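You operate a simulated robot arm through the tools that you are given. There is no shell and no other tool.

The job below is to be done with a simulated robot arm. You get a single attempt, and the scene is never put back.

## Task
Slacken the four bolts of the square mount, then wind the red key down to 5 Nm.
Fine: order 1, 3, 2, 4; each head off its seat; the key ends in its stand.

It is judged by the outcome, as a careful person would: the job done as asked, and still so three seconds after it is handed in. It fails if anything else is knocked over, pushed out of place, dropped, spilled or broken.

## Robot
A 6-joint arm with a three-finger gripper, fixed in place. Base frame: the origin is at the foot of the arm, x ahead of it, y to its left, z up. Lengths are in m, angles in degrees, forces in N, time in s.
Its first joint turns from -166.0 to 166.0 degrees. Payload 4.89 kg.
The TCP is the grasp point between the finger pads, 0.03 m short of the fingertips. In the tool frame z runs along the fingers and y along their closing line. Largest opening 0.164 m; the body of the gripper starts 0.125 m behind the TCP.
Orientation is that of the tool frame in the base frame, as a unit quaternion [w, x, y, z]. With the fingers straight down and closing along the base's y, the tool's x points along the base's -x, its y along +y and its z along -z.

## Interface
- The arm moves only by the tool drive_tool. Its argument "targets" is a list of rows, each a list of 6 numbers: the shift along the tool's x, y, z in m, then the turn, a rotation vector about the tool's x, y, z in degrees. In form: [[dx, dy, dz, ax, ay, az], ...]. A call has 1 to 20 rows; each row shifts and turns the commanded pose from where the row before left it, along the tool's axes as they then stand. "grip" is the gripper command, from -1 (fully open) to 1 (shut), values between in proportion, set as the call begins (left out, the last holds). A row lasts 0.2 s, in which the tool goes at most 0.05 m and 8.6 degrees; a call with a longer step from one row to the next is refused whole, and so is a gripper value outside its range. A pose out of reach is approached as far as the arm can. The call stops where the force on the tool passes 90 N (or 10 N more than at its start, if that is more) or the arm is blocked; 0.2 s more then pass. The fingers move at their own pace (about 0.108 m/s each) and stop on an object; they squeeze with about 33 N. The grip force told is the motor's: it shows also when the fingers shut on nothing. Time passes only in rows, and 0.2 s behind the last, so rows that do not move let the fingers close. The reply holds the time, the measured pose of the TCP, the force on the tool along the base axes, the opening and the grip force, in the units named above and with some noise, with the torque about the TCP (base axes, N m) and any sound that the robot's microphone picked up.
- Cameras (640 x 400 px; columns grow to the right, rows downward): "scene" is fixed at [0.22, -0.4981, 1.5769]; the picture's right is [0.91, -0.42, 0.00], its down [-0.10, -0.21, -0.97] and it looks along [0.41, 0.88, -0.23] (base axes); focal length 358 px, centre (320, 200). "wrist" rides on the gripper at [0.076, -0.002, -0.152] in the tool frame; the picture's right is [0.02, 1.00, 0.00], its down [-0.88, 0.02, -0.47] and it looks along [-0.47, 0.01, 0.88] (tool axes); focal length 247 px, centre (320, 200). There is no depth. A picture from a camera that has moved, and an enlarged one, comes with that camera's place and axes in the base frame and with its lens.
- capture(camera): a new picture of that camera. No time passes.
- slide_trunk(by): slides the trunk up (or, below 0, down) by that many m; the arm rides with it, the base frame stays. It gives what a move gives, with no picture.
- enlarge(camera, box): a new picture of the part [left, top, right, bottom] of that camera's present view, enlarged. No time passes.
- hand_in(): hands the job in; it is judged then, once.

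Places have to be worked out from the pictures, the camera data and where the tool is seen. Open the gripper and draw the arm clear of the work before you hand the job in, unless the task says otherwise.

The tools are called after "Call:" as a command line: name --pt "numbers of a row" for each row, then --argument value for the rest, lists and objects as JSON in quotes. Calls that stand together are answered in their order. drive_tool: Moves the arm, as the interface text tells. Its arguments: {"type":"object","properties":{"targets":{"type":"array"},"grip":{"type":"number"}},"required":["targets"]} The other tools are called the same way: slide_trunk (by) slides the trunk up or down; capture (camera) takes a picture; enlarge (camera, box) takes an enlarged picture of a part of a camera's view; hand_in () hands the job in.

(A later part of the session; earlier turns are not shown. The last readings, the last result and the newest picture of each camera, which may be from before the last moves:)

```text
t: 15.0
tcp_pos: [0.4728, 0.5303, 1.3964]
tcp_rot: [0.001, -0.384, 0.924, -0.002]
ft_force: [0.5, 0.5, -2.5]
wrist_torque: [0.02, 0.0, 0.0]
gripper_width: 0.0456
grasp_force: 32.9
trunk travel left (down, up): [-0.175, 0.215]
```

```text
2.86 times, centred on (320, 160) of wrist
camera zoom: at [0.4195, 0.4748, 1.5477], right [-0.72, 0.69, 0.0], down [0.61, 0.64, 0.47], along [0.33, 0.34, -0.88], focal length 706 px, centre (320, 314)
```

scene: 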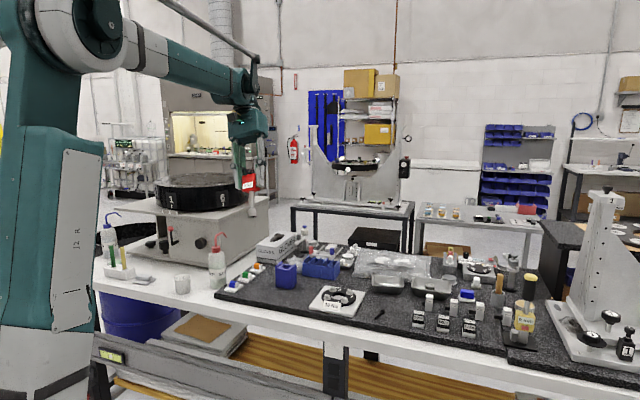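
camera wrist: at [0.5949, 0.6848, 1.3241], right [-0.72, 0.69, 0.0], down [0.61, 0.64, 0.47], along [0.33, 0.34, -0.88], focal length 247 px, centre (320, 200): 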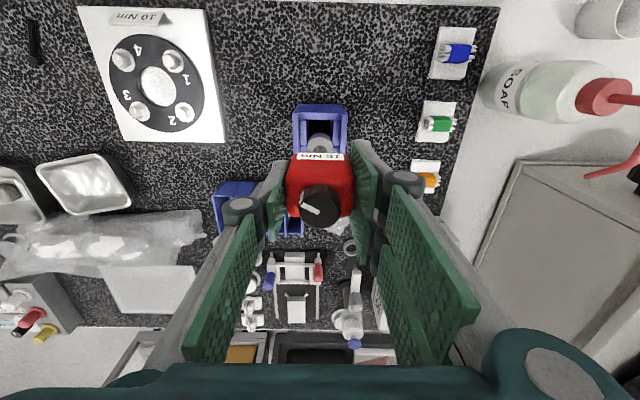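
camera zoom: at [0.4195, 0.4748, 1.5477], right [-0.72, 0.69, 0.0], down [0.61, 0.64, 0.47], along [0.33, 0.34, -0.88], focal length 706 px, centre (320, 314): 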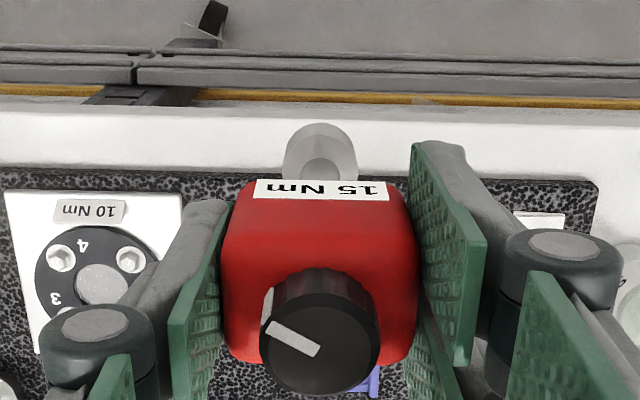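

The key sits unchanged in the grip. Next I'll move over bolt 1, estimated at (0.732, 0.5405), staying high.

Call:
drive_tool --pt "-0.0318 -0.0294 0.01 0 0 0" --pt "-0.0318 -0.0294 0.01 0 0 0" --pt "-0.0318 -0.0294 0.01 0 0 0" --pt "-0.0318 -0.0294 0.01 0 0 0" --pt "-0.0318 -0.0294 0.01 0 0 0" --pt "-0.0318 -0.0294 0.01 0 0 0" --pt "0 0 0.04 0 0 0" --pt "0 0 0.04 0 0 0" --pt "0 0 0.04 0 0 0" --pt "0 0 0.03 0 0 0" --pt "0 0 0 0 0 0"

Call:
capture --camera "wrist"

Call:
enlarge --camera "scene" --box '[300, 230, 380, 310]'

```text
t: 17.4
tcp_pos: [0.7364, 0.5409, 1.1844]
tcp_rot: [0.001, -0.383, 0.924, -0.002]
ft_force: [0.8, -0.2, -3.2]
wrist_torque: [-0.04, 0.07, 0.0]
gripper_width: 0.0455
grasp_force: 33.4
trunk travel left (down, up): [-0.175, 0.215]
```

```text
taken
camera wrist: at [0.6835, 0.486, 1.3362], right [-0.72, 0.69, 0.0], down [0.61, 0.64, 0.47], along [0.33, 0.34, -0.88], focal length 247 px, centre (320, 200)
```

wrist: 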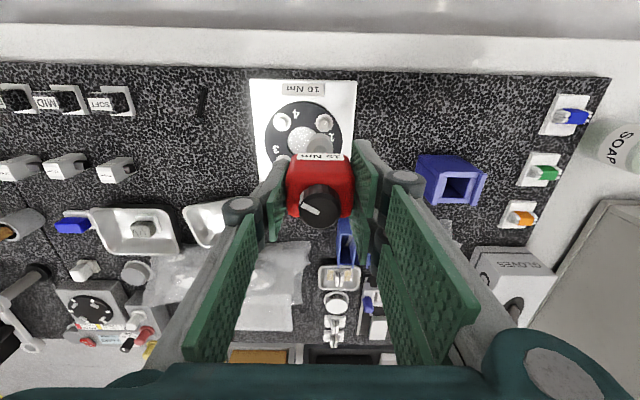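

```text
5.00 times, centred on (340, 270) of scene
camera zoom: at [0.22, -0.4981, 1.5769], right [0.91, -0.42, 0.0], down [-0.1, -0.21, -0.97], along [0.41, 0.88, -0.23], focal length 1792 px, centre (220, -150)
```

zoom: 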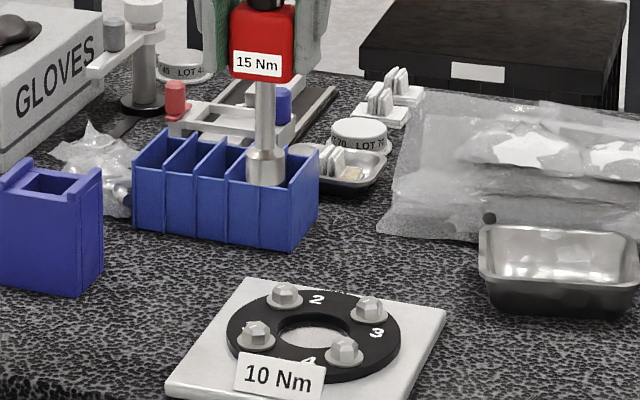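

Bolt 1 shows just ahead of the socket in the view. I'll zoom in to measure the alignment.

Call:
enlarge --camera "wrist" --box '[272, 85, 368, 165]'

Call:
enlarge --camera "wrist" --box '[300, 105, 348, 160]'

```text
5.00 times, centred on (320, 125) of wrist
camera zoom: at [0.6835, 0.486, 1.3362], right [-0.72, 0.69, 0.0], down [0.61, 0.64, 0.47], along [0.33, 0.34, -0.88], focal length 1235 px, centre (320, 575)
```

zoom: 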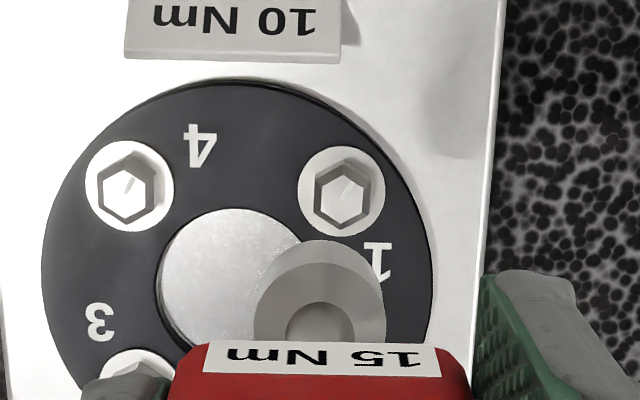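

```text
7.27 times, centred on (324, 132) of wrist
camera zoom: at [0.6835, 0.486, 1.3362], right [-0.72, 0.69, 0.0], down [0.61, 0.64, 0.47], along [0.33, 0.34, -0.88], focal length 1796 px, centre (291, 691)
```

zoom: 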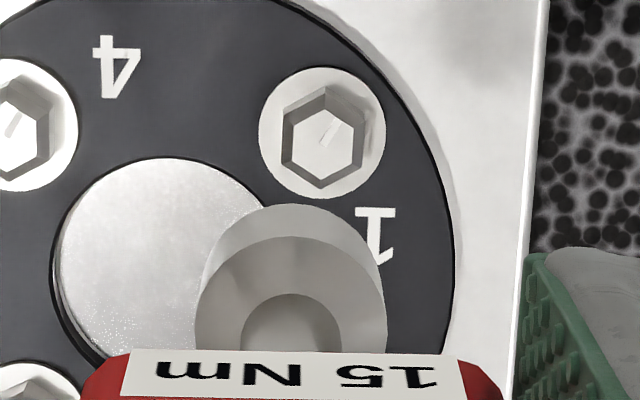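

Bolt 1 is about 2 mm (tool x) and 6 mm (tool y) off the key's axis. I'll correct that and go down, leaving the socket about 3 cm above the head, then refine.

Call:
drive_tool --pt "0.002 0.006 0.02 0 0 0" --pt "0 0 0.03 0 0 0" --pt "0 0 0.03 0 0 0" --pt "0 0 0 0 0 0"

Call:
enlarge --camera "wrist" --box '[272, 85, 368, 165]'

Call:
enlarge --camera "scene" --box '[300, 250, 364, 310]'

```text
t: 18.4
tcp_pos: [0.7293, 0.5421, 1.1076]
tcp_rot: [0.001, -0.383, 0.924, -0.001]
ft_force: [0.2, 1.0, -3.6]
wrist_torque: [-0.02, 0.04, 0.0]
gripper_width: 0.0455
grasp_force: 33.3
trunk travel left (down, up): [-0.175, 0.215]
```

```text
5.00 times, centred on (320, 125) of wrist
camera zoom: at [0.6763, 0.4867, 1.2587], right [-0.72, 0.69, 0.0], down [0.61, 0.64, 0.47], along [0.33, 0.34, -0.88], focal length 1235 px, centre (320, 575)
```

zoom: 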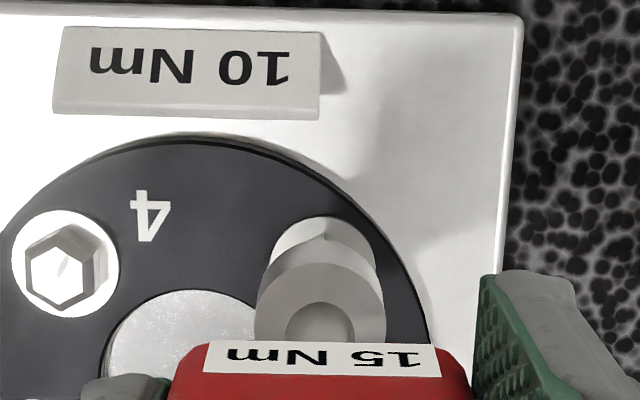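

```text
6.67 times, centred on (332, 280) of scene
camera zoom: at [0.22, -0.4981, 1.5769], right [0.91, -0.42, 0.0], down [-0.1, -0.21, -0.97], along [0.41, 0.88, -0.23], focal length 2389 px, centre (240, -333)
```

zoom: 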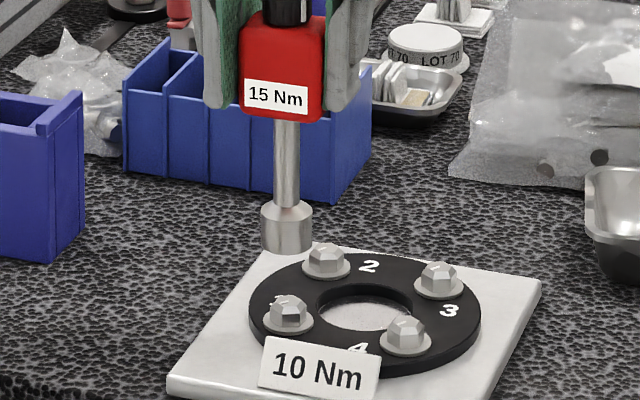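

The socket is about 3.5 cm above bolt 1. I'll zoom further to compare the head's position with the socket's.

Call:
enlarge --camera "wrist" --box '[302, 122, 350, 156]'

Call:
enlarge --camera "wrist" --box '[262, 118, 302, 158]'

```text
11.76 times, centred on (326, 139) of wrist
camera zoom: at [0.6763, 0.4867, 1.2587], right [-0.72, 0.69, 0.0], down [0.61, 0.64, 0.47], along [0.33, 0.34, -0.88], focal length 2906 px, centre (249, 918)
```

zoom: 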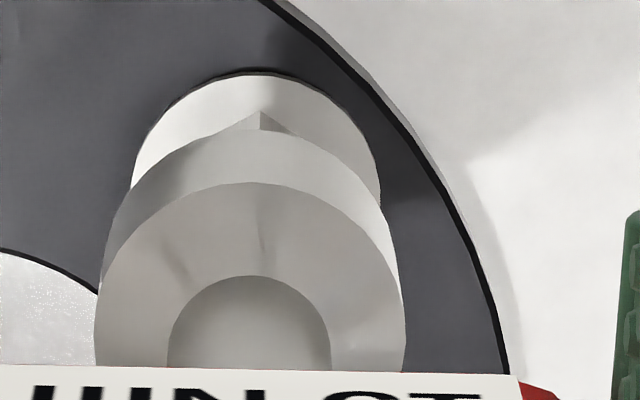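

```text
10.00 times, centred on (282, 138) of wrist
camera zoom: at [0.6763, 0.4867, 1.2587], right [-0.72, 0.69, 0.0], down [0.61, 0.64, 0.47], along [0.33, 0.34, -0.88], focal length 2470 px, centre (700, 820)
```

zoom: 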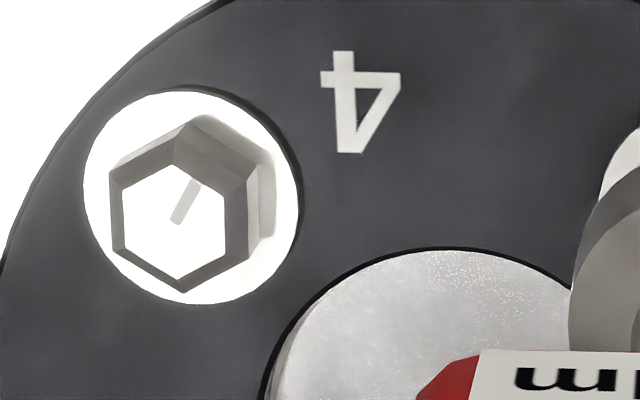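

The socket is centred sideways within about 1 mm, but the bolt seems 3–5 mm further along tool −x. I'll shift most of that, lower the socket to about 1 cm above the head, and compare again where parallax is small.

Call:
drive_tool --pt "-0.0035 0.0007 0.01 0 0 0" --pt "0 0 0.01 0 0 0" --pt "0 0 0.002 0 0 0" --pt "0 0 0 0 0 0"

Call:
enlarge --camera "wrist" --box '[302, 122, 350, 156]'

Call:
enlarge --camera "scene" --box '[312, 270, 352, 300]'

```text
t: 19.4
tcp_pos: [0.7299, 0.5443, 1.0839]
tcp_rot: [0.002, -0.383, 0.924, -0.002]
ft_force: [0.2, -0.4, -2.6]
wrist_torque: [-0.05, 0.0, 0.01]
gripper_width: 0.0456
grasp_force: 32.9
trunk travel left (down, up): [-0.175, 0.215]
```

```text
11.76 times, centred on (326, 139) of wrist
camera zoom: at [0.6777, 0.4899, 1.2365], right [-0.72, 0.69, 0.0], down [0.61, 0.64, 0.47], along [0.33, 0.34, -0.88], focal length 2906 px, centre (249, 918)
```

zoom: 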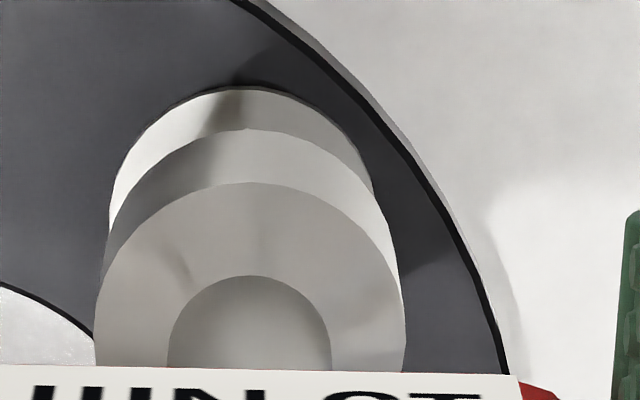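

```text
13.33 times, centred on (332, 285) of scene
camera zoom: at [0.22, -0.4981, 1.5769], right [0.91, -0.42, 0.0], down [-0.1, -0.21, -0.97], along [0.41, 0.88, -0.23], focal length 4779 px, centre (160, -933)
```

zoom: 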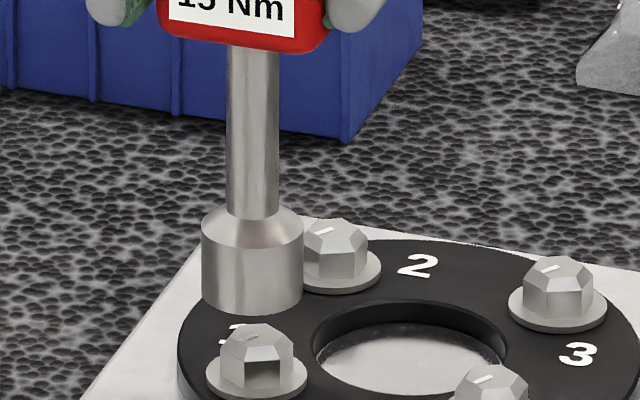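

The socket is about 12 mm above the head; the bolt lies about 1.7 mm along −x and 0.9 mm along −y from the key's axis. I'll correct this and lower by 8 mm.

Call:
drive_tool --pt "-0.0017 -0.0009 0.004 0 0 0" --pt "0 0 0.004 0 0 0" --pt "0 0 0 0 0 0" --pt "0 0 0 0 0 0"

Call:
enlarge --camera "wrist" --box '[302, 122, 350, 156]'

Call:
enlarge --camera "scene" --box '[312, 270, 352, 300]'

```text
t: 20.4
tcp_pos: [0.7323, 0.5463, 1.0768]
tcp_rot: [-0.001, -0.384, 0.924, -0.002]
ft_force: [0.0, -0.4, -2.2]
wrist_torque: [0.0, -0.03, 0.01]
gripper_width: 0.0458
grasp_force: 32.4
trunk travel left (down, up): [-0.175, 0.215]
```

```text
11.76 times, centred on (326, 139) of wrist
camera zoom: at [0.679, 0.4908, 1.2277], right [-0.72, 0.69, 0.0], down [0.61, 0.64, 0.47], along [0.33, 0.34, -0.88], focal length 2906 px, centre (249, 918)
```

zoom: 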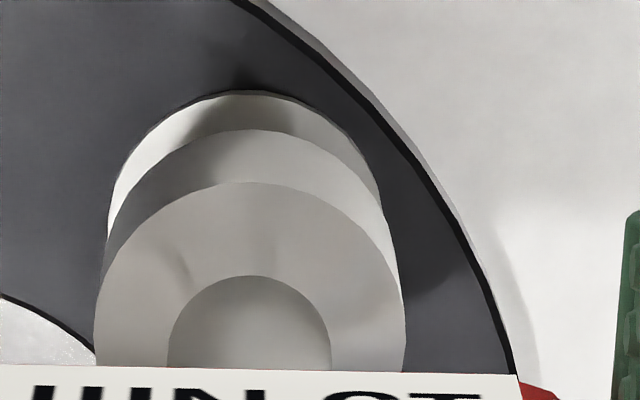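

```text
13.33 times, centred on (332, 285) of scene
camera zoom: at [0.22, -0.4981, 1.5769], right [0.91, -0.42, 0.0], down [-0.1, -0.21, -0.97], along [0.41, 0.88, -0.23], focal length 4779 px, centre (160, -933)
```

zoom: 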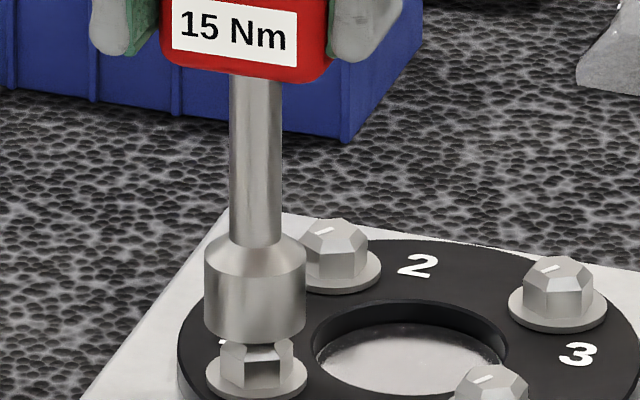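

The socket is now about 6 mm above the head and aligned within half a millimetre. I'll make a tiny correction and start going down gently while watching the force.

Call:
drive_tool --pt "-0.0004 -0.0003 0.002 0 0 0" --pt "0 0 0.002 0 0 0" --pt "0 0 0.002 0 0 0" --pt "0 0 0.002 0 0 0" --pt "0 0 0 0 0 0"

Call:
enlarge --camera "scene" --box '[312, 270, 352, 300]'

```text
t: 21.6
tcp_pos: [0.7317, 0.5459, 1.0698]
tcp_rot: [0.001, -0.384, 0.923, -0.002]
ft_force: [7.6, 3.4, 16.2]
wrist_torque: [0.18, -0.99, 0.08]
gripper_width: 0.0455
grasp_force: 32.6
trunk travel left (down, up): [-0.175, 0.215]
```

```text
13.33 times, centred on (332, 285) of scene
camera zoom: at [0.22, -0.4981, 1.5769], right [0.91, -0.42, 0.0], down [-0.1, -0.21, -0.97], along [0.41, 0.88, -0.23], focal length 4779 px, centre (160, -933)
```

zoom: 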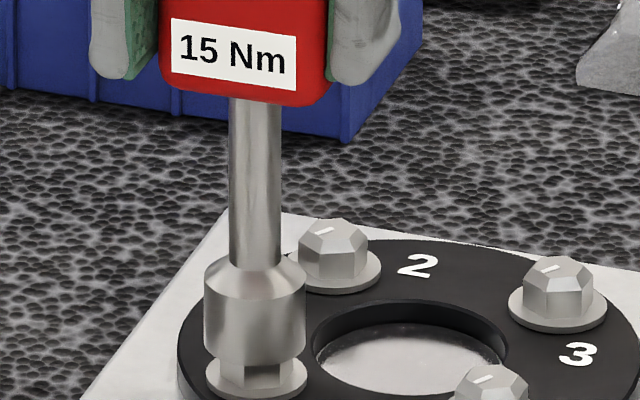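

The socket touches the head's chamfer, and the side force pushes it toward tool −x with a little −y. I'll ease up 1 mm, shift that way, and lower again.

Call:
drive_tool --pt "0 0 -0.0015 0 0 0" --pt "-0.0008 -0.0003 0 0 0 0" --pt "0 0 0.001 0 0 0" --pt "0 0 0.001 0 0 0" --pt "0 0 0 0 0 0"

```text
t: 22.8
tcp_pos: [0.7321, 0.546, 1.0693]
tcp_rot: [0.0, -0.383, 0.924, -0.002]
ft_force: [2.9, -2.2, 23.1]
wrist_torque: [-0.42, -0.56, -0.02]
gripper_width: 0.0452
grasp_force: 32.8
trunk travel left (down, up): [-0.175, 0.215]
```

The side force is almost gone but the socket still rests on the chamfer, so the hexagons are probably a few degrees out (I measured about +3° on the heads). I'll lift 1 mm, shift slightly in −y, turn +3° about the tool axis and lower again.

Call:
drive_tool --pt "0 0 -0.0015 0 0 0" --pt "0 -0.0004 0 0 0 3.0" --pt "0 0 0.001 0 0 0" --pt "0 0 0.001 0 0 0" --pt "0 0 0 0 0 0"

```text
t: 24.0
tcp_pos: [0.732, 0.5467, 1.069]
tcp_rot: [0.003, -0.359, 0.933, 0.0]
ft_force: [4.3, 1.8, 34.2]
wrist_torque: [0.03, -0.5, 0.0]
gripper_width: 0.0456
grasp_force: 33.4
trunk travel left (down, up): [-0.175, 0.215]
```

It still rests on the chamfer. I'll look closely at the contact.

Call:
enlarge --camera "scene" --box '[318, 276, 346, 300]'

Call:
enlarge --camera "wrist" --box '[302, 122, 350, 156]'

```text
16.00 times, centred on (332, 288) of scene
camera zoom: at [0.22, -0.4981, 1.5769], right [0.91, -0.42, 0.0], down [-0.1, -0.21, -0.97], along [0.41, 0.88, -0.23], focal length 5734 px, centre (128, -1208)
```

zoom: 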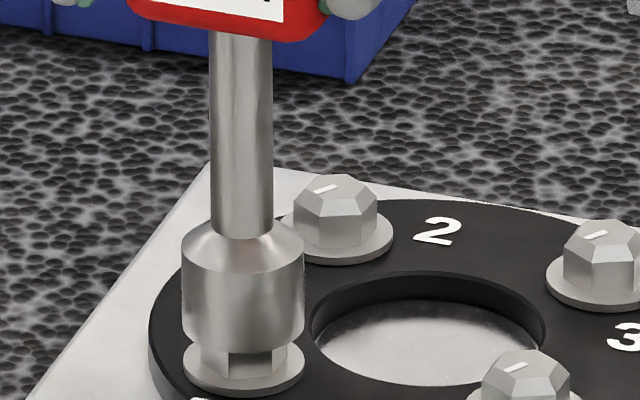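

```text
11.76 times, centred on (326, 139) of wrist
camera zoom: at [0.6755, 0.4939, 1.2204], right [-0.69, 0.73, 0.0], down [0.64, 0.61, 0.47], along [0.35, 0.32, -0.88], focal length 2906 px, centre (249, 918)
```

zoom: 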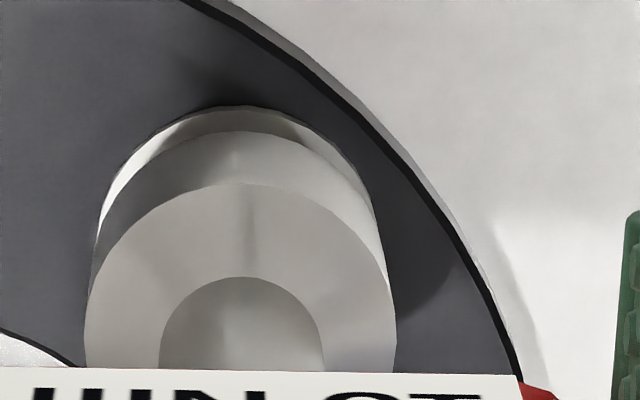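

The socket's hexagon matches the head's direction from the tilted view, so small offsets are what is left. The side force still asks for about 0.4 mm in −x and 0.2 mm in −y, so I'll ease off, shift, and press lightly again.

Call:
drive_tool --pt "0 0 -0.002 0 0 0" --pt "-0.0004 -0.0002 0 0 0 0" --pt "0 0 0.0008 0 0 0" --pt "0 0 0.0007 0 0 0" --pt "0 0 0 0 0 0"

```text
t: 25.2
tcp_pos: [0.7325, 0.5452, 1.0703]
tcp_rot: [0.001, -0.359, 0.933, -0.002]
ft_force: [-11.8, -0.2, 16.2]
wrist_torque: [-0.11, 1.31, -0.04]
gripper_width: 0.0455
grasp_force: 33.1
trunk travel left (down, up): [-0.175, 0.215]
```

The side force has flipped, so I overshot. I'll move back about 0.2 mm in x and 0.15 mm in y and press again.

Call:
drive_tool --pt "0 0 -0.001 0 0 0" --pt "0.0002 0.00015 0 0 0 0" --pt "0 0 0.0008 0 0 0" --pt "0 0 0.0007 0 0 0" --pt "0 0 0 0 0 0"

```text
t: 26.4
tcp_pos: [0.7322, 0.5459, 1.0681]
tcp_rot: [0.002, -0.359, 0.933, -0.002]
ft_force: [1.7, 4.8, 25.1]
wrist_torque: [0.59, -0.15, 0.0]
gripper_width: 0.0454
grasp_force: 32.4
trunk travel left (down, up): [-0.175, 0.215]
```

Now the side forces are small but the socket is still not dropping in. I'll search the yaw angle in small steps under light pressure, first turning back by 1.5°.

Call:
drive_tool --pt "0 0 0 0 0 -1.5" --pt "0 0 0 0 0 0"

Call:
drive_tool --pt "0 0 0 0 0 -1.5" --pt "0 0 0 0 0 0"

Call:
drive_tool --pt "0 0 0 0 0 -1.5" --pt "0 0 0 0 0 0"

```text
t: 27.0
tcp_pos: [0.7325, 0.5468, 1.0691]
tcp_rot: [0.002, -0.371, 0.928, -0.002]
ft_force: [7.0, 6.7, 34.2]
wrist_torque: [0.66, -0.71, -0.03]
gripper_width: 0.0455
grasp_force: 32.8
trunk travel left (down, up): [-0.175, 0.215]
```

```text
t: 27.6
tcp_pos: [0.7327, 0.5464, 1.0681]
tcp_rot: [0.001, -0.384, 0.924, -0.002]
ft_force: [7.4, 3.7, 29.0]
wrist_torque: [0.45, -0.83, 0.02]
gripper_width: 0.0456
grasp_force: 32.9
trunk travel left (down, up): [-0.175, 0.215]
```

```text
t: 28.2
tcp_pos: [0.7316, 0.5451, 1.0683]
tcp_rot: [0.002, -0.395, 0.919, -0.002]
ft_force: [5.5, 1.9, 27.6]
wrist_torque: [0.21, -0.49, 0.01]
gripper_width: 0.0458
grasp_force: 33.2
trunk travel left (down, up): [-0.175, 0.215]
```

None of these angles lets it drop, and the socket is only about 1 mm past the head's top, so the hexagons may be 30° out. I'll lift 3 mm, turn the tool by about +34° and lower lightly again.

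Call:
drive_tool --pt "-0.0002 -0.0006 -0.004 0 0 0" --pt "0 0 0 0 0 8.5" --pt "0 0 0 0 0 8.5" --pt "0 0 0 0 0 8.5" --pt "0 0 0 0 0 8.5" --pt "0 0 0 0 0 0"

Call:
enlarge --camera "scene" --box '[318, 276, 346, 300]'

Call:
enlarge --camera "wrist" --box '[302, 122, 350, 156]'

```text
t: 29.6
tcp_pos: [0.733, 0.5467, 1.072]
tcp_rot: [0.0, -0.11, 0.994, -0.001]
ft_force: [0.1, 0.4, -3.2]
wrist_torque: [0.0, 0.01, 0.04]
gripper_width: 0.0457
grasp_force: 33.1
trunk travel left (down, up): [-0.175, 0.215]
```

```text
16.00 times, centred on (332, 288) of scene
camera zoom: at [0.22, -0.4981, 1.5769], right [0.91, -0.42, 0.0], down [-0.1, -0.21, -0.97], along [0.41, 0.88, -0.23], focal length 5734 px, centre (128, -1208)
```

zoom: 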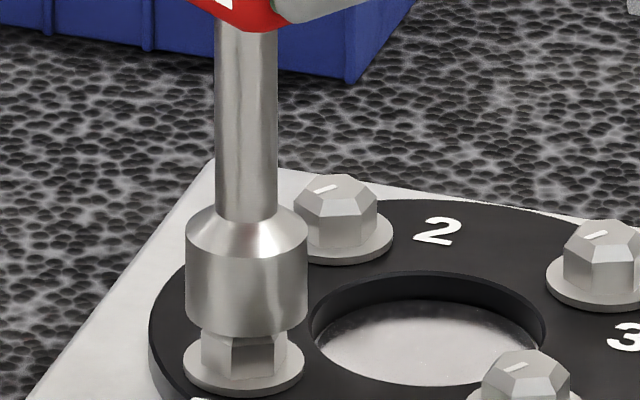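

```text
11.76 times, centred on (326, 139) of wrist
camera zoom: at [0.6591, 0.5283, 1.2233], right [-0.24, 0.97, 0.0], down [0.85, 0.21, 0.47], along [0.46, 0.11, -0.88], focal length 2906 px, centre (249, 918)
```

zoom: 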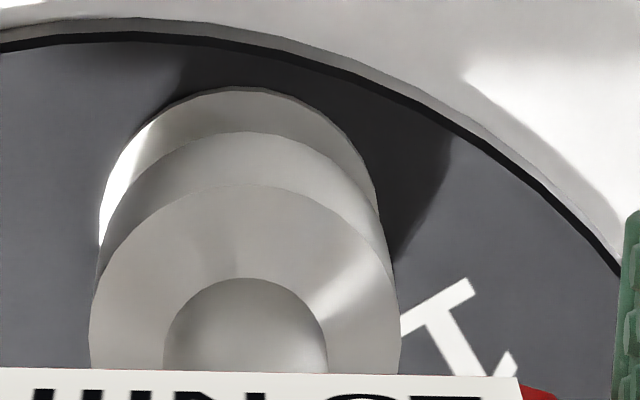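

With the tool turned, the bolt appears about 0.8 mm in +x and 0.5 mm in −y from the key's axis. I'll correct that and lower lightly.

Call:
drive_tool --pt "0.0008 -0.0005 0.001 0 0 0" --pt "0 0 0.001 0 0 0" --pt "0 0 0.001 0 0 0" --pt "0 0 0.001 0 0 0" --pt "0 0 0 0 0 0"

```text
t: 30.8
tcp_pos: [0.7317, 0.5463, 1.0677]
tcp_rot: [0.002, -0.11, 0.994, -0.001]
ft_force: [-2.3, -0.8, 1.0]
wrist_torque: [-0.07, 0.16, 0.03]
gripper_width: 0.0455
grasp_force: 33.2
trunk travel left (down, up): [-0.175, 0.215]
```

At the same depth the force is now only a few newtons, so the socket is entering. I'll keep lowering gently.

Call:
drive_tool --pt "0 0 0.001 0 0 0" --pt "0 0 0.001 0 0 0" --pt "0 0 0 0 0 0"

```text
t: 31.6
tcp_pos: [0.7319, 0.545, 1.0652]
tcp_rot: [0.001, -0.11, 0.994, -0.001]
ft_force: [0.6, -2.1, -3.3]
wrist_torque: [-0.23, -0.12, 0.0]
gripper_width: 0.0457
grasp_force: 33.0
trunk travel left (down, up): [-0.175, 0.215]
```

Force is back at the key's own weight, so the socket is sliding over the head. Lowering further.

Call:
drive_tool --pt "0 0 0.0015 0 0 0" --pt "0 0 0.0015 0 0 0" --pt "0 0 0 0 0 0"

Call:
enlarge --camera "scene" --box '[318, 276, 346, 300]'

```text
t: 32.4
tcp_pos: [0.7331, 0.5454, 1.0627]
tcp_rot: [0.001, -0.109, 0.994, -0.001]
ft_force: [1.0, -2.0, -1.7]
wrist_torque: [-0.17, -0.16, 0.01]
gripper_width: 0.0455
grasp_force: 32.7
trunk travel left (down, up): [-0.175, 0.215]
```

```text
16.00 times, centred on (332, 288) of scene
camera zoom: at [0.22, -0.4981, 1.5769], right [0.91, -0.42, 0.0], down [-0.1, -0.21, -0.97], along [0.41, 0.88, -0.23], focal length 5734 px, centre (128, -1208)
```

zoom: 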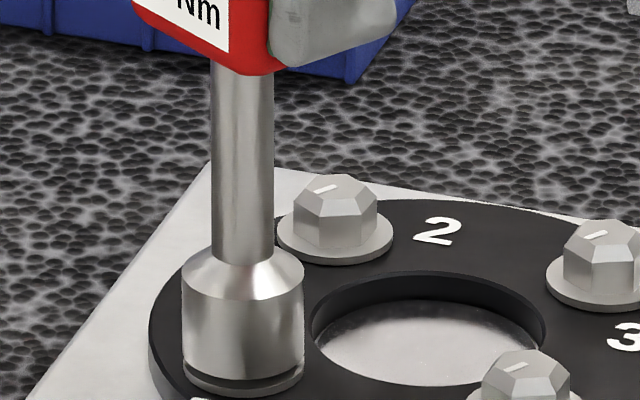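

The socket is well over the head with about 4 mm between its rim and the flange. Two more millimetres down, then I'll begin turning.

Call:
drive_tool --pt "0 0 0.001 0 0 0" --pt "0 0 0.001 0 0 0" --pt "0 0 0 0 0 0"

```text
t: 33.2
tcp_pos: [0.731, 0.5464, 1.0609]
tcp_rot: [0.002, -0.11, 0.994, -0.001]
ft_force: [0.3, -3.2, -0.9]
wrist_torque: [-0.32, -0.05, -0.01]
gripper_width: 0.0453
grasp_force: 32.8
trunk travel left (down, up): [-0.175, 0.215]
```

Seated with almost no force. Now I'll turn counter-clockwise (seen from above) in small steps and watch torque and sound.

Call:
drive_tool --pt "0 0 0 0 0 -4" --pt "0 0 0 0 0 -4" --pt "0 0 0 0 0 0"

```text
t: 34.0
tcp_pos: [0.7335, 0.5458, 1.0606]
tcp_rot: [0.002, -0.179, 0.984, -0.002]
ft_force: [0.2, 0.0, -3.1]
wrist_torque: [-0.03, 0.02, 0.01]
gripper_width: 0.0455
grasp_force: 32.9
trunk travel left (down, up): [-0.175, 0.215]
```

There's no noticeable torque so far. I'll keep turning counter-clockwise.

Call:
drive_tool --pt "0 0 0 0 0 -6" --pt "0 0 0 0 0 -6" --pt "0 0 0 0 0 -6" --pt "0 0 0 0 0 0"

Call:
enlarge --camera "scene" --box '[318, 276, 346, 300]'

```text
t: 35.0
tcp_pos: [0.7326, 0.5469, 1.0603]
tcp_rot: [0.0, -0.331, 0.944, -0.002]
ft_force: [-5.0, 3.2, 1.0]
wrist_torque: [0.34, 0.56, -0.01]
gripper_width: 0.0455
grasp_force: 33.3
trunk travel left (down, up): [-0.175, 0.215]
```

```text
16.00 times, centred on (332, 288) of scene
camera zoom: at [0.22, -0.4981, 1.5769], right [0.91, -0.42, 0.0], down [-0.1, -0.21, -0.97], along [0.41, 0.88, -0.23], focal length 5734 px, centre (128, -1208)
```

zoom: 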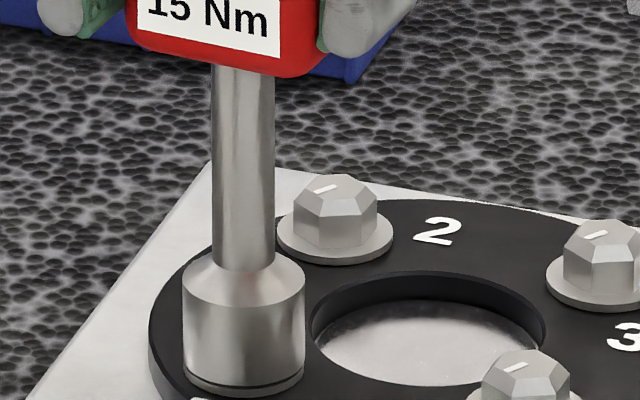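

I've turned about 26° with no torque, so I'll check whether the head actually turned. I'll lift the socket straight up about 16 mm and look at the mark on the head.

Call:
drive_tool --pt "0 0 -0.004 0 0 0" --pt "0 0 -0.006 0 0 0" --pt "0 0 -0.006 0 0 0" --pt "0 0 0 0 0 0"

Call:
enlarge --camera "scene" --box '[318, 276, 346, 300]'

Call:
enlarge --camera "scene" --box '[318, 282, 346, 306]'

```text
t: 36.0
tcp_pos: [0.733, 0.5446, 1.0757]
tcp_rot: [0.0, -0.331, 0.944, -0.002]
ft_force: [0.4, -0.7, -2.7]
wrist_torque: [0.01, 0.02, -0.01]
gripper_width: 0.0455
grasp_force: 33.3
trunk travel left (down, up): [-0.175, 0.215]
```

```text
16.00 times, centred on (332, 288) of scene
camera zoom: at [0.22, -0.4981, 1.5769], right [0.91, -0.42, 0.0], down [-0.1, -0.21, -0.97], along [0.41, 0.88, -0.23], focal length 5734 px, centre (128, -1208)
```

zoom: 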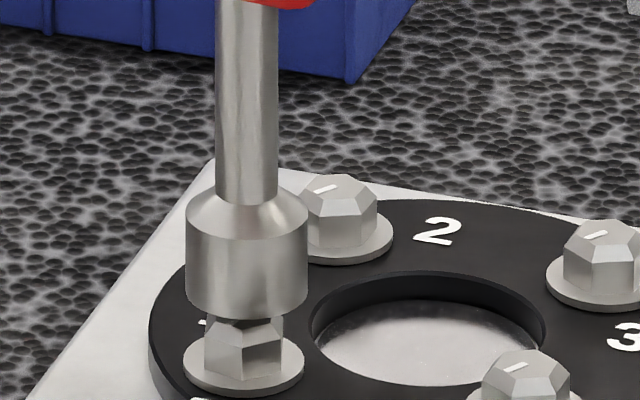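

```text
16.00 times, centred on (332, 294) of scene
camera zoom: at [0.22, -0.4981, 1.5769], right [0.91, -0.42, 0.0], down [-0.1, -0.21, -0.97], along [0.41, 0.88, -0.23], focal length 5734 px, centre (128, -1304)
```

zoom: 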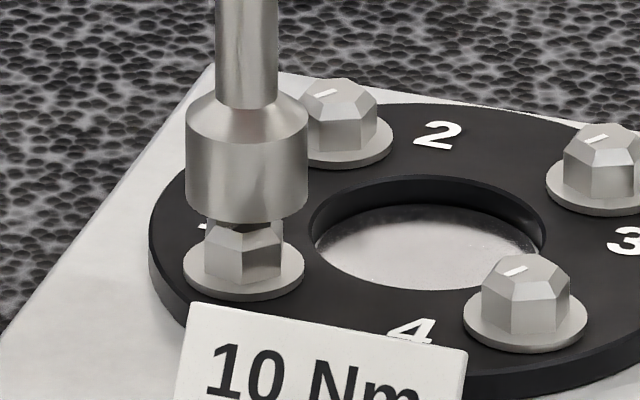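

The head's front corner has moved about 15° counter-clockwise, so the bolt does turn with the key. I'll seat the socket again and turn much further.

Call:
drive_tool --pt "0 0 0.004 0 0 0" --pt "0 0 0.004 0 0 0" --pt "0 0 0.004 0 0 0" --pt "0 0 0.004 0 0 0" --pt "0 0 0 0 0 0"

```text
t: 37.2
tcp_pos: [0.7324, 0.5469, 1.0597]
tcp_rot: [0.001, -0.331, 0.944, -0.001]
ft_force: [0.4, -6.0, -5.0]
wrist_torque: [-0.64, -0.21, -0.02]
gripper_width: 0.0454
grasp_force: 32.9
trunk travel left (down, up): [-0.175, 0.215]
```

Re-seated without resistance. I'll turn counter-clockwise by 64°.

Call:
drive_tool --pt "0 0 0 0 0 -8" --pt "0 0 0 0 0 -8" --pt "0 0 0 0 0 -8" --pt "0 0 0 0 0 -8" --pt "0 0 0 0 0 -8" --pt "0 0 0 0 0 -8" --pt "0 0 0 0 0 -8" --pt "0 0 0 0 0 -8" --pt "0 0 0 0 0 0"

Call:
enlarge --camera "scene" --box '[318, 282, 346, 306]'

Call:
capture --camera "scene"

```text
t: 39.2
tcp_pos: [0.7327, 0.5459, 1.0609]
tcp_rot: [0.0, 0.78, -0.625, 0.002]
ft_force: [-9.3, 5.2, -2.9]
wrist_torque: [0.62, 0.91, -0.04]
gripper_width: 0.0457
grasp_force: 32.6
trunk travel left (down, up): [-0.175, 0.215]
```

```text
16.00 times, centred on (332, 294) of scene
camera zoom: at [0.22, -0.4981, 1.5769], right [0.91, -0.42, 0.0], down [-0.1, -0.21, -0.97], along [0.41, 0.88, -0.23], focal length 5734 px, centre (128, -1304)
```

zoom: 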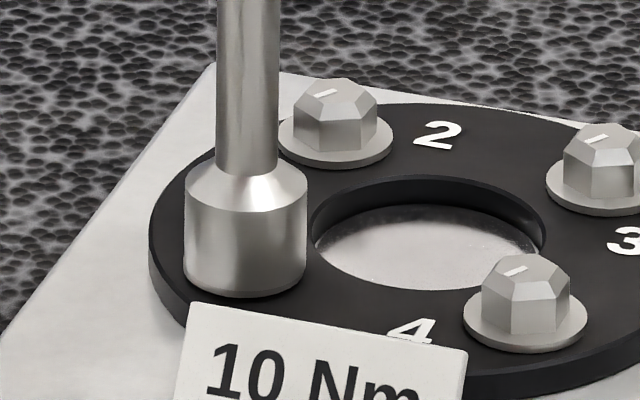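

```text
taken
```

scene: 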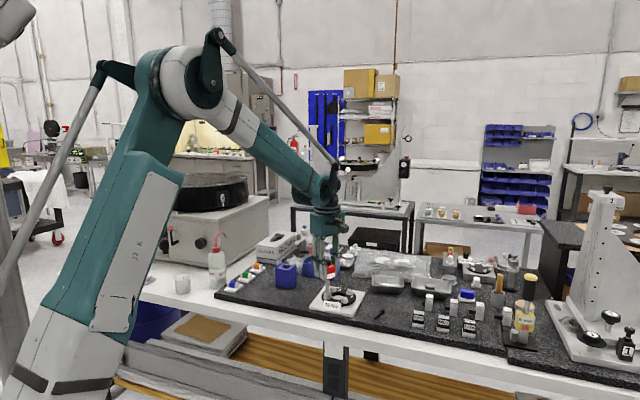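

The tool has followed through 64° without trouble. Continuing another 64° counter-clockwise.

Call:
drive_tool --pt "0 0 0 0 0 -8" --pt "0 0 0 0 0 -8" --pt "0 0 0 0 0 -8" --pt "0 0 0 0 0 -8" --pt "0 0 0 0 0 -8" --pt "0 0 0 0 0 -8" --pt "0 0 0 0 0 -8" --pt "0 0 0 0 0 -8" --pt "0 0 0 0 0 0"

Call:
enlarge --camera "scene" --box '[318, 282, 346, 306]'

Call:
capture --camera "wrist"

```text
t: 41.2
tcp_pos: [0.7328, 0.5458, 1.0617]
tcp_rot: [0.001, 0.993, -0.116, 0.002]
ft_force: [-12.9, 1.7, -6.1]
wrist_torque: [0.14, 1.33, -0.01]
gripper_width: 0.0454
grasp_force: 33.2
trunk travel left (down, up): [-0.175, 0.215]
```

```text
16.00 times, centred on (332, 294) of scene
camera zoom: at [0.22, -0.4981, 1.5769], right [0.91, -0.42, 0.0], down [-0.1, -0.21, -0.97], along [0.41, 0.88, -0.23], focal length 5734 px, centre (128, -1304)
```

zoom: 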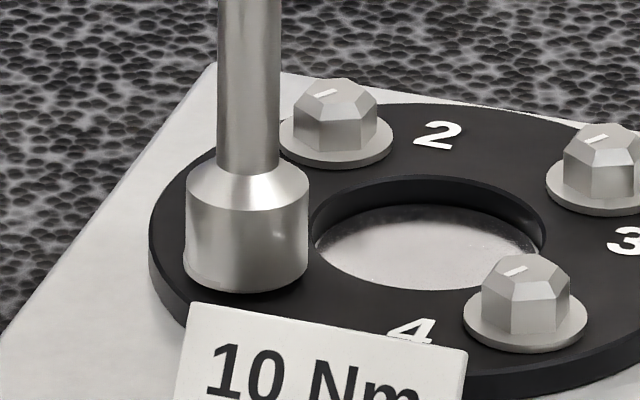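

```text
taken
camera wrist: at [0.8069, 0.5302, 1.2129], right [-0.21, -0.98, 0.0], down [-0.86, 0.19, 0.47], along [-0.46, 0.1, -0.88], focal length 247 px, centre (320, 200)
```

wrist: 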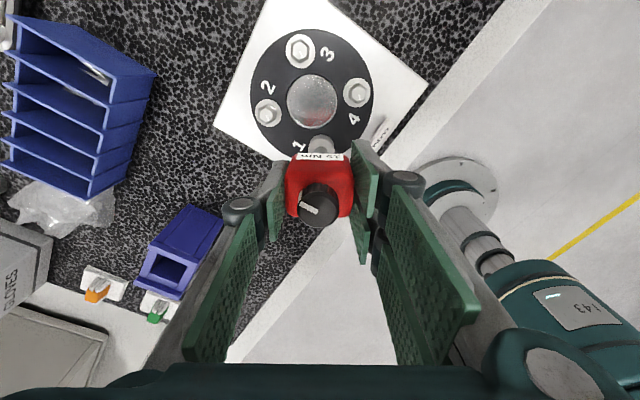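

The tool has now turned about 154° in total since seating, with some side force from slight eccentricity. I'll relieve that with a small shift, lift the socket off, and see how far the head has risen.

Call:
drive_tool --pt "-0.001 0.0002 0 0 0 0" --pt "0 0 -0.004 0 0 0" --pt "0 0 -0.006 0 0 0" --pt "0 0 -0.006 0 0 0" --pt "0 0 -0.01 0 0 0" --pt "0 0 0 0 0 0"

Call:
enlarge --camera "scene" --box '[318, 282, 346, 306]'

Call:
enlarge --camera "wrist" --box '[272, 85, 368, 165]'

```text
t: 42.6
tcp_pos: [0.7312, 0.5467, 1.0863]
tcp_rot: [0.001, 0.993, -0.116, 0.002]
ft_force: [-0.1, 0.0, -3.0]
wrist_torque: [0.02, -0.02, -0.02]
gripper_width: 0.0456
grasp_force: 33.2
trunk travel left (down, up): [-0.175, 0.215]
```

```text
16.00 times, centred on (332, 294) of scene
camera zoom: at [0.22, -0.4981, 1.5769], right [0.91, -0.42, 0.0], down [-0.1, -0.21, -0.97], along [0.41, 0.88, -0.23], focal length 5734 px, centre (128, -1304)
```

zoom: 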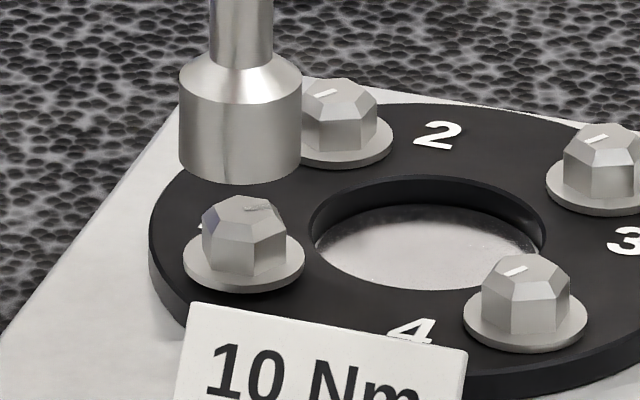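

```text
5.00 times, centred on (320, 125) of wrist
camera zoom: at [0.8054, 0.5304, 1.2384], right [-0.21, -0.98, 0.0], down [-0.86, 0.19, 0.47], along [-0.46, 0.1, -0.88], focal length 1235 px, centre (320, 575)
```

zoom: 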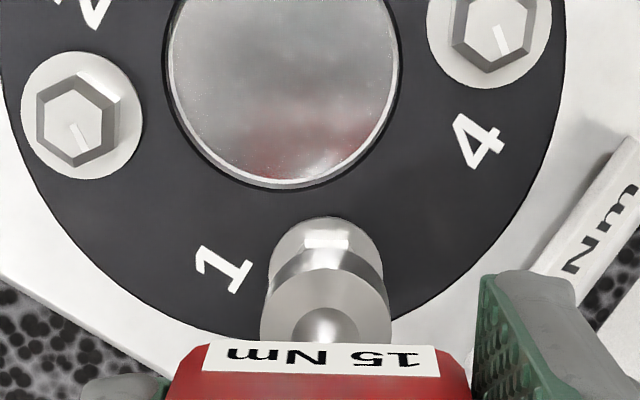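

Bolt 1's head has risen about 2 mm (its flange edge moved up 8 px in the same crop) and its mark has turned, so it is off its seat. The bolts form a square with a diagonal of about 93.5 mm along base x, so I'll raise, turn back by the same 154°, and go over bolt 3.

Call:
drive_tool --pt "0 0 -0.025 0 0 0" --pt "0 0 0 0 0 8.5" --pt "0 0 0 0 0 8.5" --pt "0 0 0 0 0 8.5" --pt "0 0 0 0 0 8.5" --pt "0 0 0 0 0 8.5" --pt "0 0 0 0 0 8.5" --pt "0 0 0 0 0 8.5" --pt "0 0 0 0 0 8.5" --pt "0 0 0 0 0 8.5" --pt "0 0 0 0 0 8.5" --pt "0 0 0 0 0 8.5" --pt "0 0 0 0 0 8.5" --pt "0 0 0 0 0 8.5" --pt "0 0 0 0 0 8.5" --pt "0 0 0 0 0 8.5" --pt "0 0 0 0 0 8.5" --pt "0 0 0 0 0 8.5" --pt "0 0 0 0 0 8.5" --pt "0 0 0 0 0 1.0"

Call:
drive_tool --pt "-0.0307 -0.0069 0 0 0 0" --pt "-0.0307 -0.0069 0 0 0 0" --pt "-0.0308 -0.0068 0 0 0 0" --pt "0 0 0 0 0 0"

Call:
capture --camera "wrist"

Call:
enlarge --camera "scene" --box '[316, 270, 376, 310]'

```text
t: 46.8
tcp_pos: [0.7324, 0.5467, 1.1121]
tcp_rot: [0.002, -0.108, 0.994, -0.001]
ft_force: [-0.2, -0.3, -2.0]
wrist_torque: [-0.01, 0.0, 0.02]
gripper_width: 0.0457
grasp_force: 32.8
trunk travel left (down, up): [-0.175, 0.215]
```

```text
t: 47.8
tcp_pos: [0.827, 0.5462, 1.1137]
tcp_rot: [0.0, -0.11, 0.994, -0.001]
ft_force: [0.7, -0.2, -2.8]
wrist_torque: [-0.03, 0.11, -0.01]
gripper_width: 0.0454
grasp_force: 33.1
trunk travel left (down, up): [-0.175, 0.215]
```

```text
taken
camera wrist: at [0.7529, 0.5288, 1.2649], right [-0.24, 0.97, 0.0], down [0.85, 0.21, 0.47], along [0.46, 0.11, -0.88], focal length 247 px, centre (320, 200)
```

wrist: 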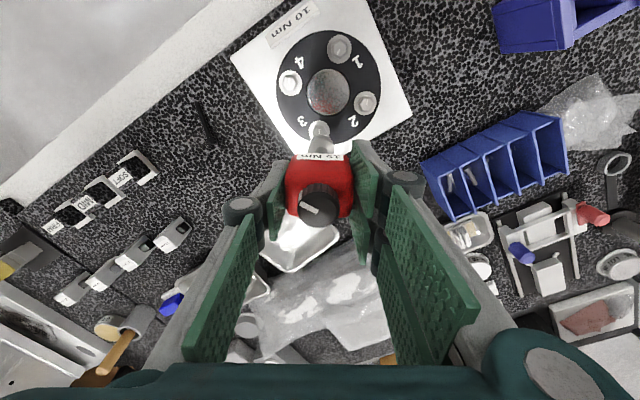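

```text
10.00 times, centred on (346, 290) of scene
camera zoom: at [0.22, -0.4981, 1.5769], right [0.91, -0.42, 0.0], down [-0.1, -0.21, -0.97], along [0.41, 0.88, -0.23], focal length 3584 px, centre (60, -700)
```

zoom: 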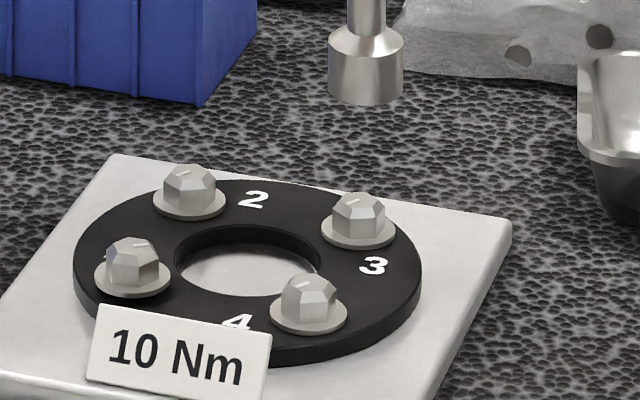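

Bolt 3 is within reach. I'll zoom in from both cameras to align with it.

Call:
enlarge --camera "wrist" --box '[296, 110, 344, 156]'

Call:
enlarge --camera "scene" --box '[332, 270, 368, 300]'

```text
8.70 times, centred on (320, 133) of wrist
camera zoom: at [0.7529, 0.5288, 1.2649], right [-0.24, 0.97, 0.0], down [0.85, 0.21, 0.47], along [0.46, 0.11, -0.88], focal length 2148 px, centre (320, 783)
```

zoom: 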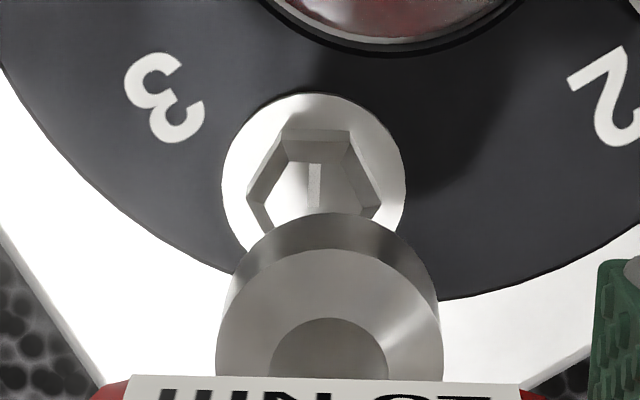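

```text
13.33 times, centred on (350, 285) of scene
camera zoom: at [0.22, -0.4981, 1.5769], right [0.91, -0.42, 0.0], down [-0.1, -0.21, -0.97], along [0.41, 0.88, -0.23], focal length 4779 px, centre (-80, -933)
```

zoom: 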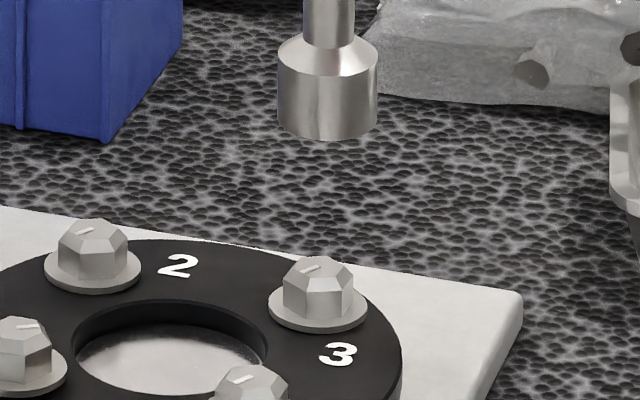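

Bolt 3 lies about 3.5 mm in +x and 2.5 mm in −y (tool) from the key's axis, with the socket rim some 59 mm above the flange. I'll correct and descend 38 mm.

Call:
drive_tool --pt "0.0035 -0.0025 0.01 0 0 0" --pt "0 0 0.014 0 0 0" --pt "0 0 0.014 0 0 0" --pt "0 0 0 0 0 0" --pt "0 0 0 0 0 0"

Call:
enlarge --camera "wrist" --box '[296, 120, 344, 156]'

Call:
enlarge --camera "scene" --box '[332, 270, 368, 300]'

```text
t: 49.0
tcp_pos: [0.8241, 0.5427, 1.0771]
tcp_rot: [0.001, -0.109, 0.994, -0.002]
ft_force: [-0.9, 0.6, -2.7]
wrist_torque: [0.0, 0.04, -0.01]
gripper_width: 0.0456
grasp_force: 32.8
trunk travel left (down, up): [-0.175, 0.215]
```

```text
11.11 times, centred on (320, 138) of wrist
camera zoom: at [0.7492, 0.5245, 1.2271], right [-0.24, 0.97, 0.0], down [0.85, 0.21, 0.47], along [0.46, 0.11, -0.88], focal length 2744 px, centre (320, 889)
```

zoom: 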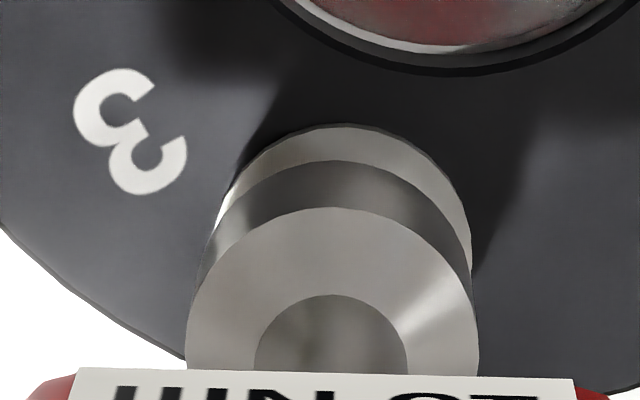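

```text
13.33 times, centred on (350, 285) of scene
camera zoom: at [0.22, -0.4981, 1.5769], right [0.91, -0.42, 0.0], down [-0.1, -0.21, -0.97], along [0.41, 0.88, -0.23], focal length 4779 px, centre (-80, -933)
```

zoom: 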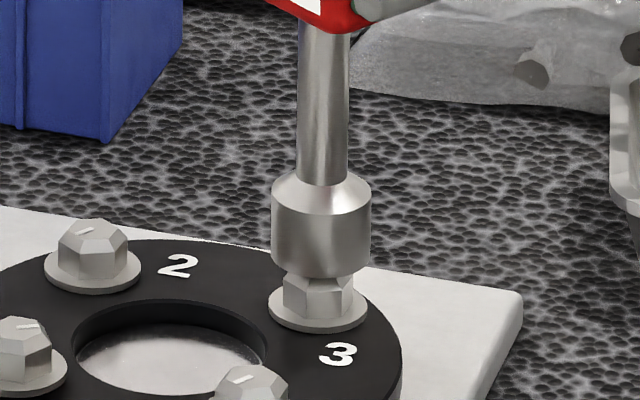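

The socket is about 4 mm above bolt 3's head, with 0.5 mm in −x and 1.2 mm in +y still to correct. I'll correct and go down gently.

Call:
drive_tool --pt "-0.0005 0.0012 0.001 0 0 0" --pt "0 0 0.0015 0 0 0" --pt "0 0 0.0015 0 0 0" --pt "0 0 0.0015 0 0 0" --pt "0 0 0.001 0 0 0" --pt "0 0 0 0 0 0"

```text
t: 50.4
tcp_pos: [0.8231, 0.5433, 1.0687]
tcp_rot: [0.001, -0.11, 0.994, -0.002]
ft_force: [-0.5, -2.4, -0.4]
wrist_torque: [-0.42, 0.1, 0.03]
gripper_width: 0.0453
grasp_force: 33.7
trunk travel left (down, up): [-0.175, 0.215]
```

There's hardly any force, so it's entering. Continuing down.

Call:
drive_tool --pt "0 0 0.0015 0 0 0" --pt "0 0 0.0015 0 0 0" --pt "0 0 0 0 0 0"

Call:
drive_tool --pt "0 0 0.0015 0 0 0" --pt "0 0 0.0015 0 0 0" --pt "0 0 0 0 0 0"

Call:
enlarge --camera "scene" --box '[332, 270, 368, 300]'

```text
t: 51.2
tcp_pos: [0.8228, 0.5438, 1.0646]
tcp_rot: [0.001, -0.11, 0.994, -0.002]
ft_force: [2.2, -1.6, -0.2]
wrist_torque: [-0.05, -0.21, 0.01]
gripper_width: 0.0456
grasp_force: 33.2
trunk travel left (down, up): [-0.175, 0.215]
```

```text
t: 52.0
tcp_pos: [0.823, 0.5434, 1.0626]
tcp_rot: [0.001, -0.11, 0.994, -0.002]
ft_force: [0.5, -0.1, -2.6]
wrist_torque: [0.01, 0.0, 0.04]
gripper_width: 0.0457
grasp_force: 32.7
trunk travel left (down, up): [-0.175, 0.215]
```

```text
13.33 times, centred on (350, 285) of scene
camera zoom: at [0.22, -0.4981, 1.5769], right [0.91, -0.42, 0.0], down [-0.1, -0.21, -0.97], along [0.41, 0.88, -0.23], focal length 4779 px, centre (-80, -933)
```

zoom: 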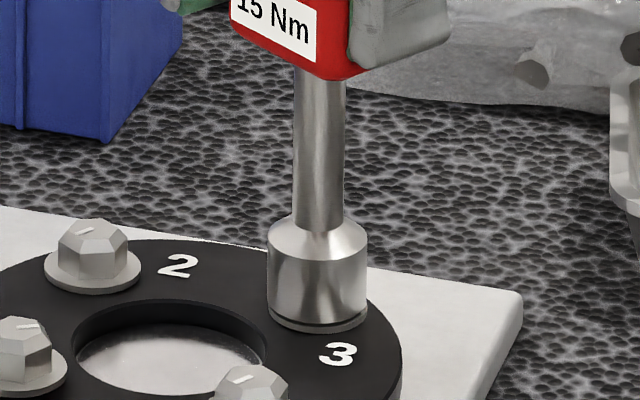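

Bolt 3's head is fully in the socket. I'll turn counter-clockwise 80° while compensating for the key's slight eccentricity.

Call:
drive_tool --pt "-0.00015 -9e-05 0 0 0 -8" --pt "-0.00015 -9e-05 0 0 0 -8" --pt "-0.00015 -9e-05 0 0 0 -8" --pt "-0.00015 -9e-05 0 0 0 -8" --pt "-0.00015 -9e-05 0 0 0 -8" --pt "-0.00015 -9e-05 0 0 0 -8" --pt "-0.00015 -9e-05 0 0 0 -8" --pt "-0.00015 -9e-05 0 0 0 -8" --pt "-0.00015 -9e-05 0 0 0 -8" --pt "-0.00015 -9e-05 0 0 0 -8" --pt "0 0 0 0 0 0"

```text
t: 54.4
tcp_pos: [0.8237, 0.5438, 1.061]
tcp_rot: [0.001, 0.724, -0.69, 0.003]
ft_force: [-0.7, 1.8, 0.4]
wrist_torque: [0.23, -0.02, 0.0]
gripper_width: 0.0456
grasp_force: 33.0
trunk travel left (down, up): [-0.175, 0.215]
```

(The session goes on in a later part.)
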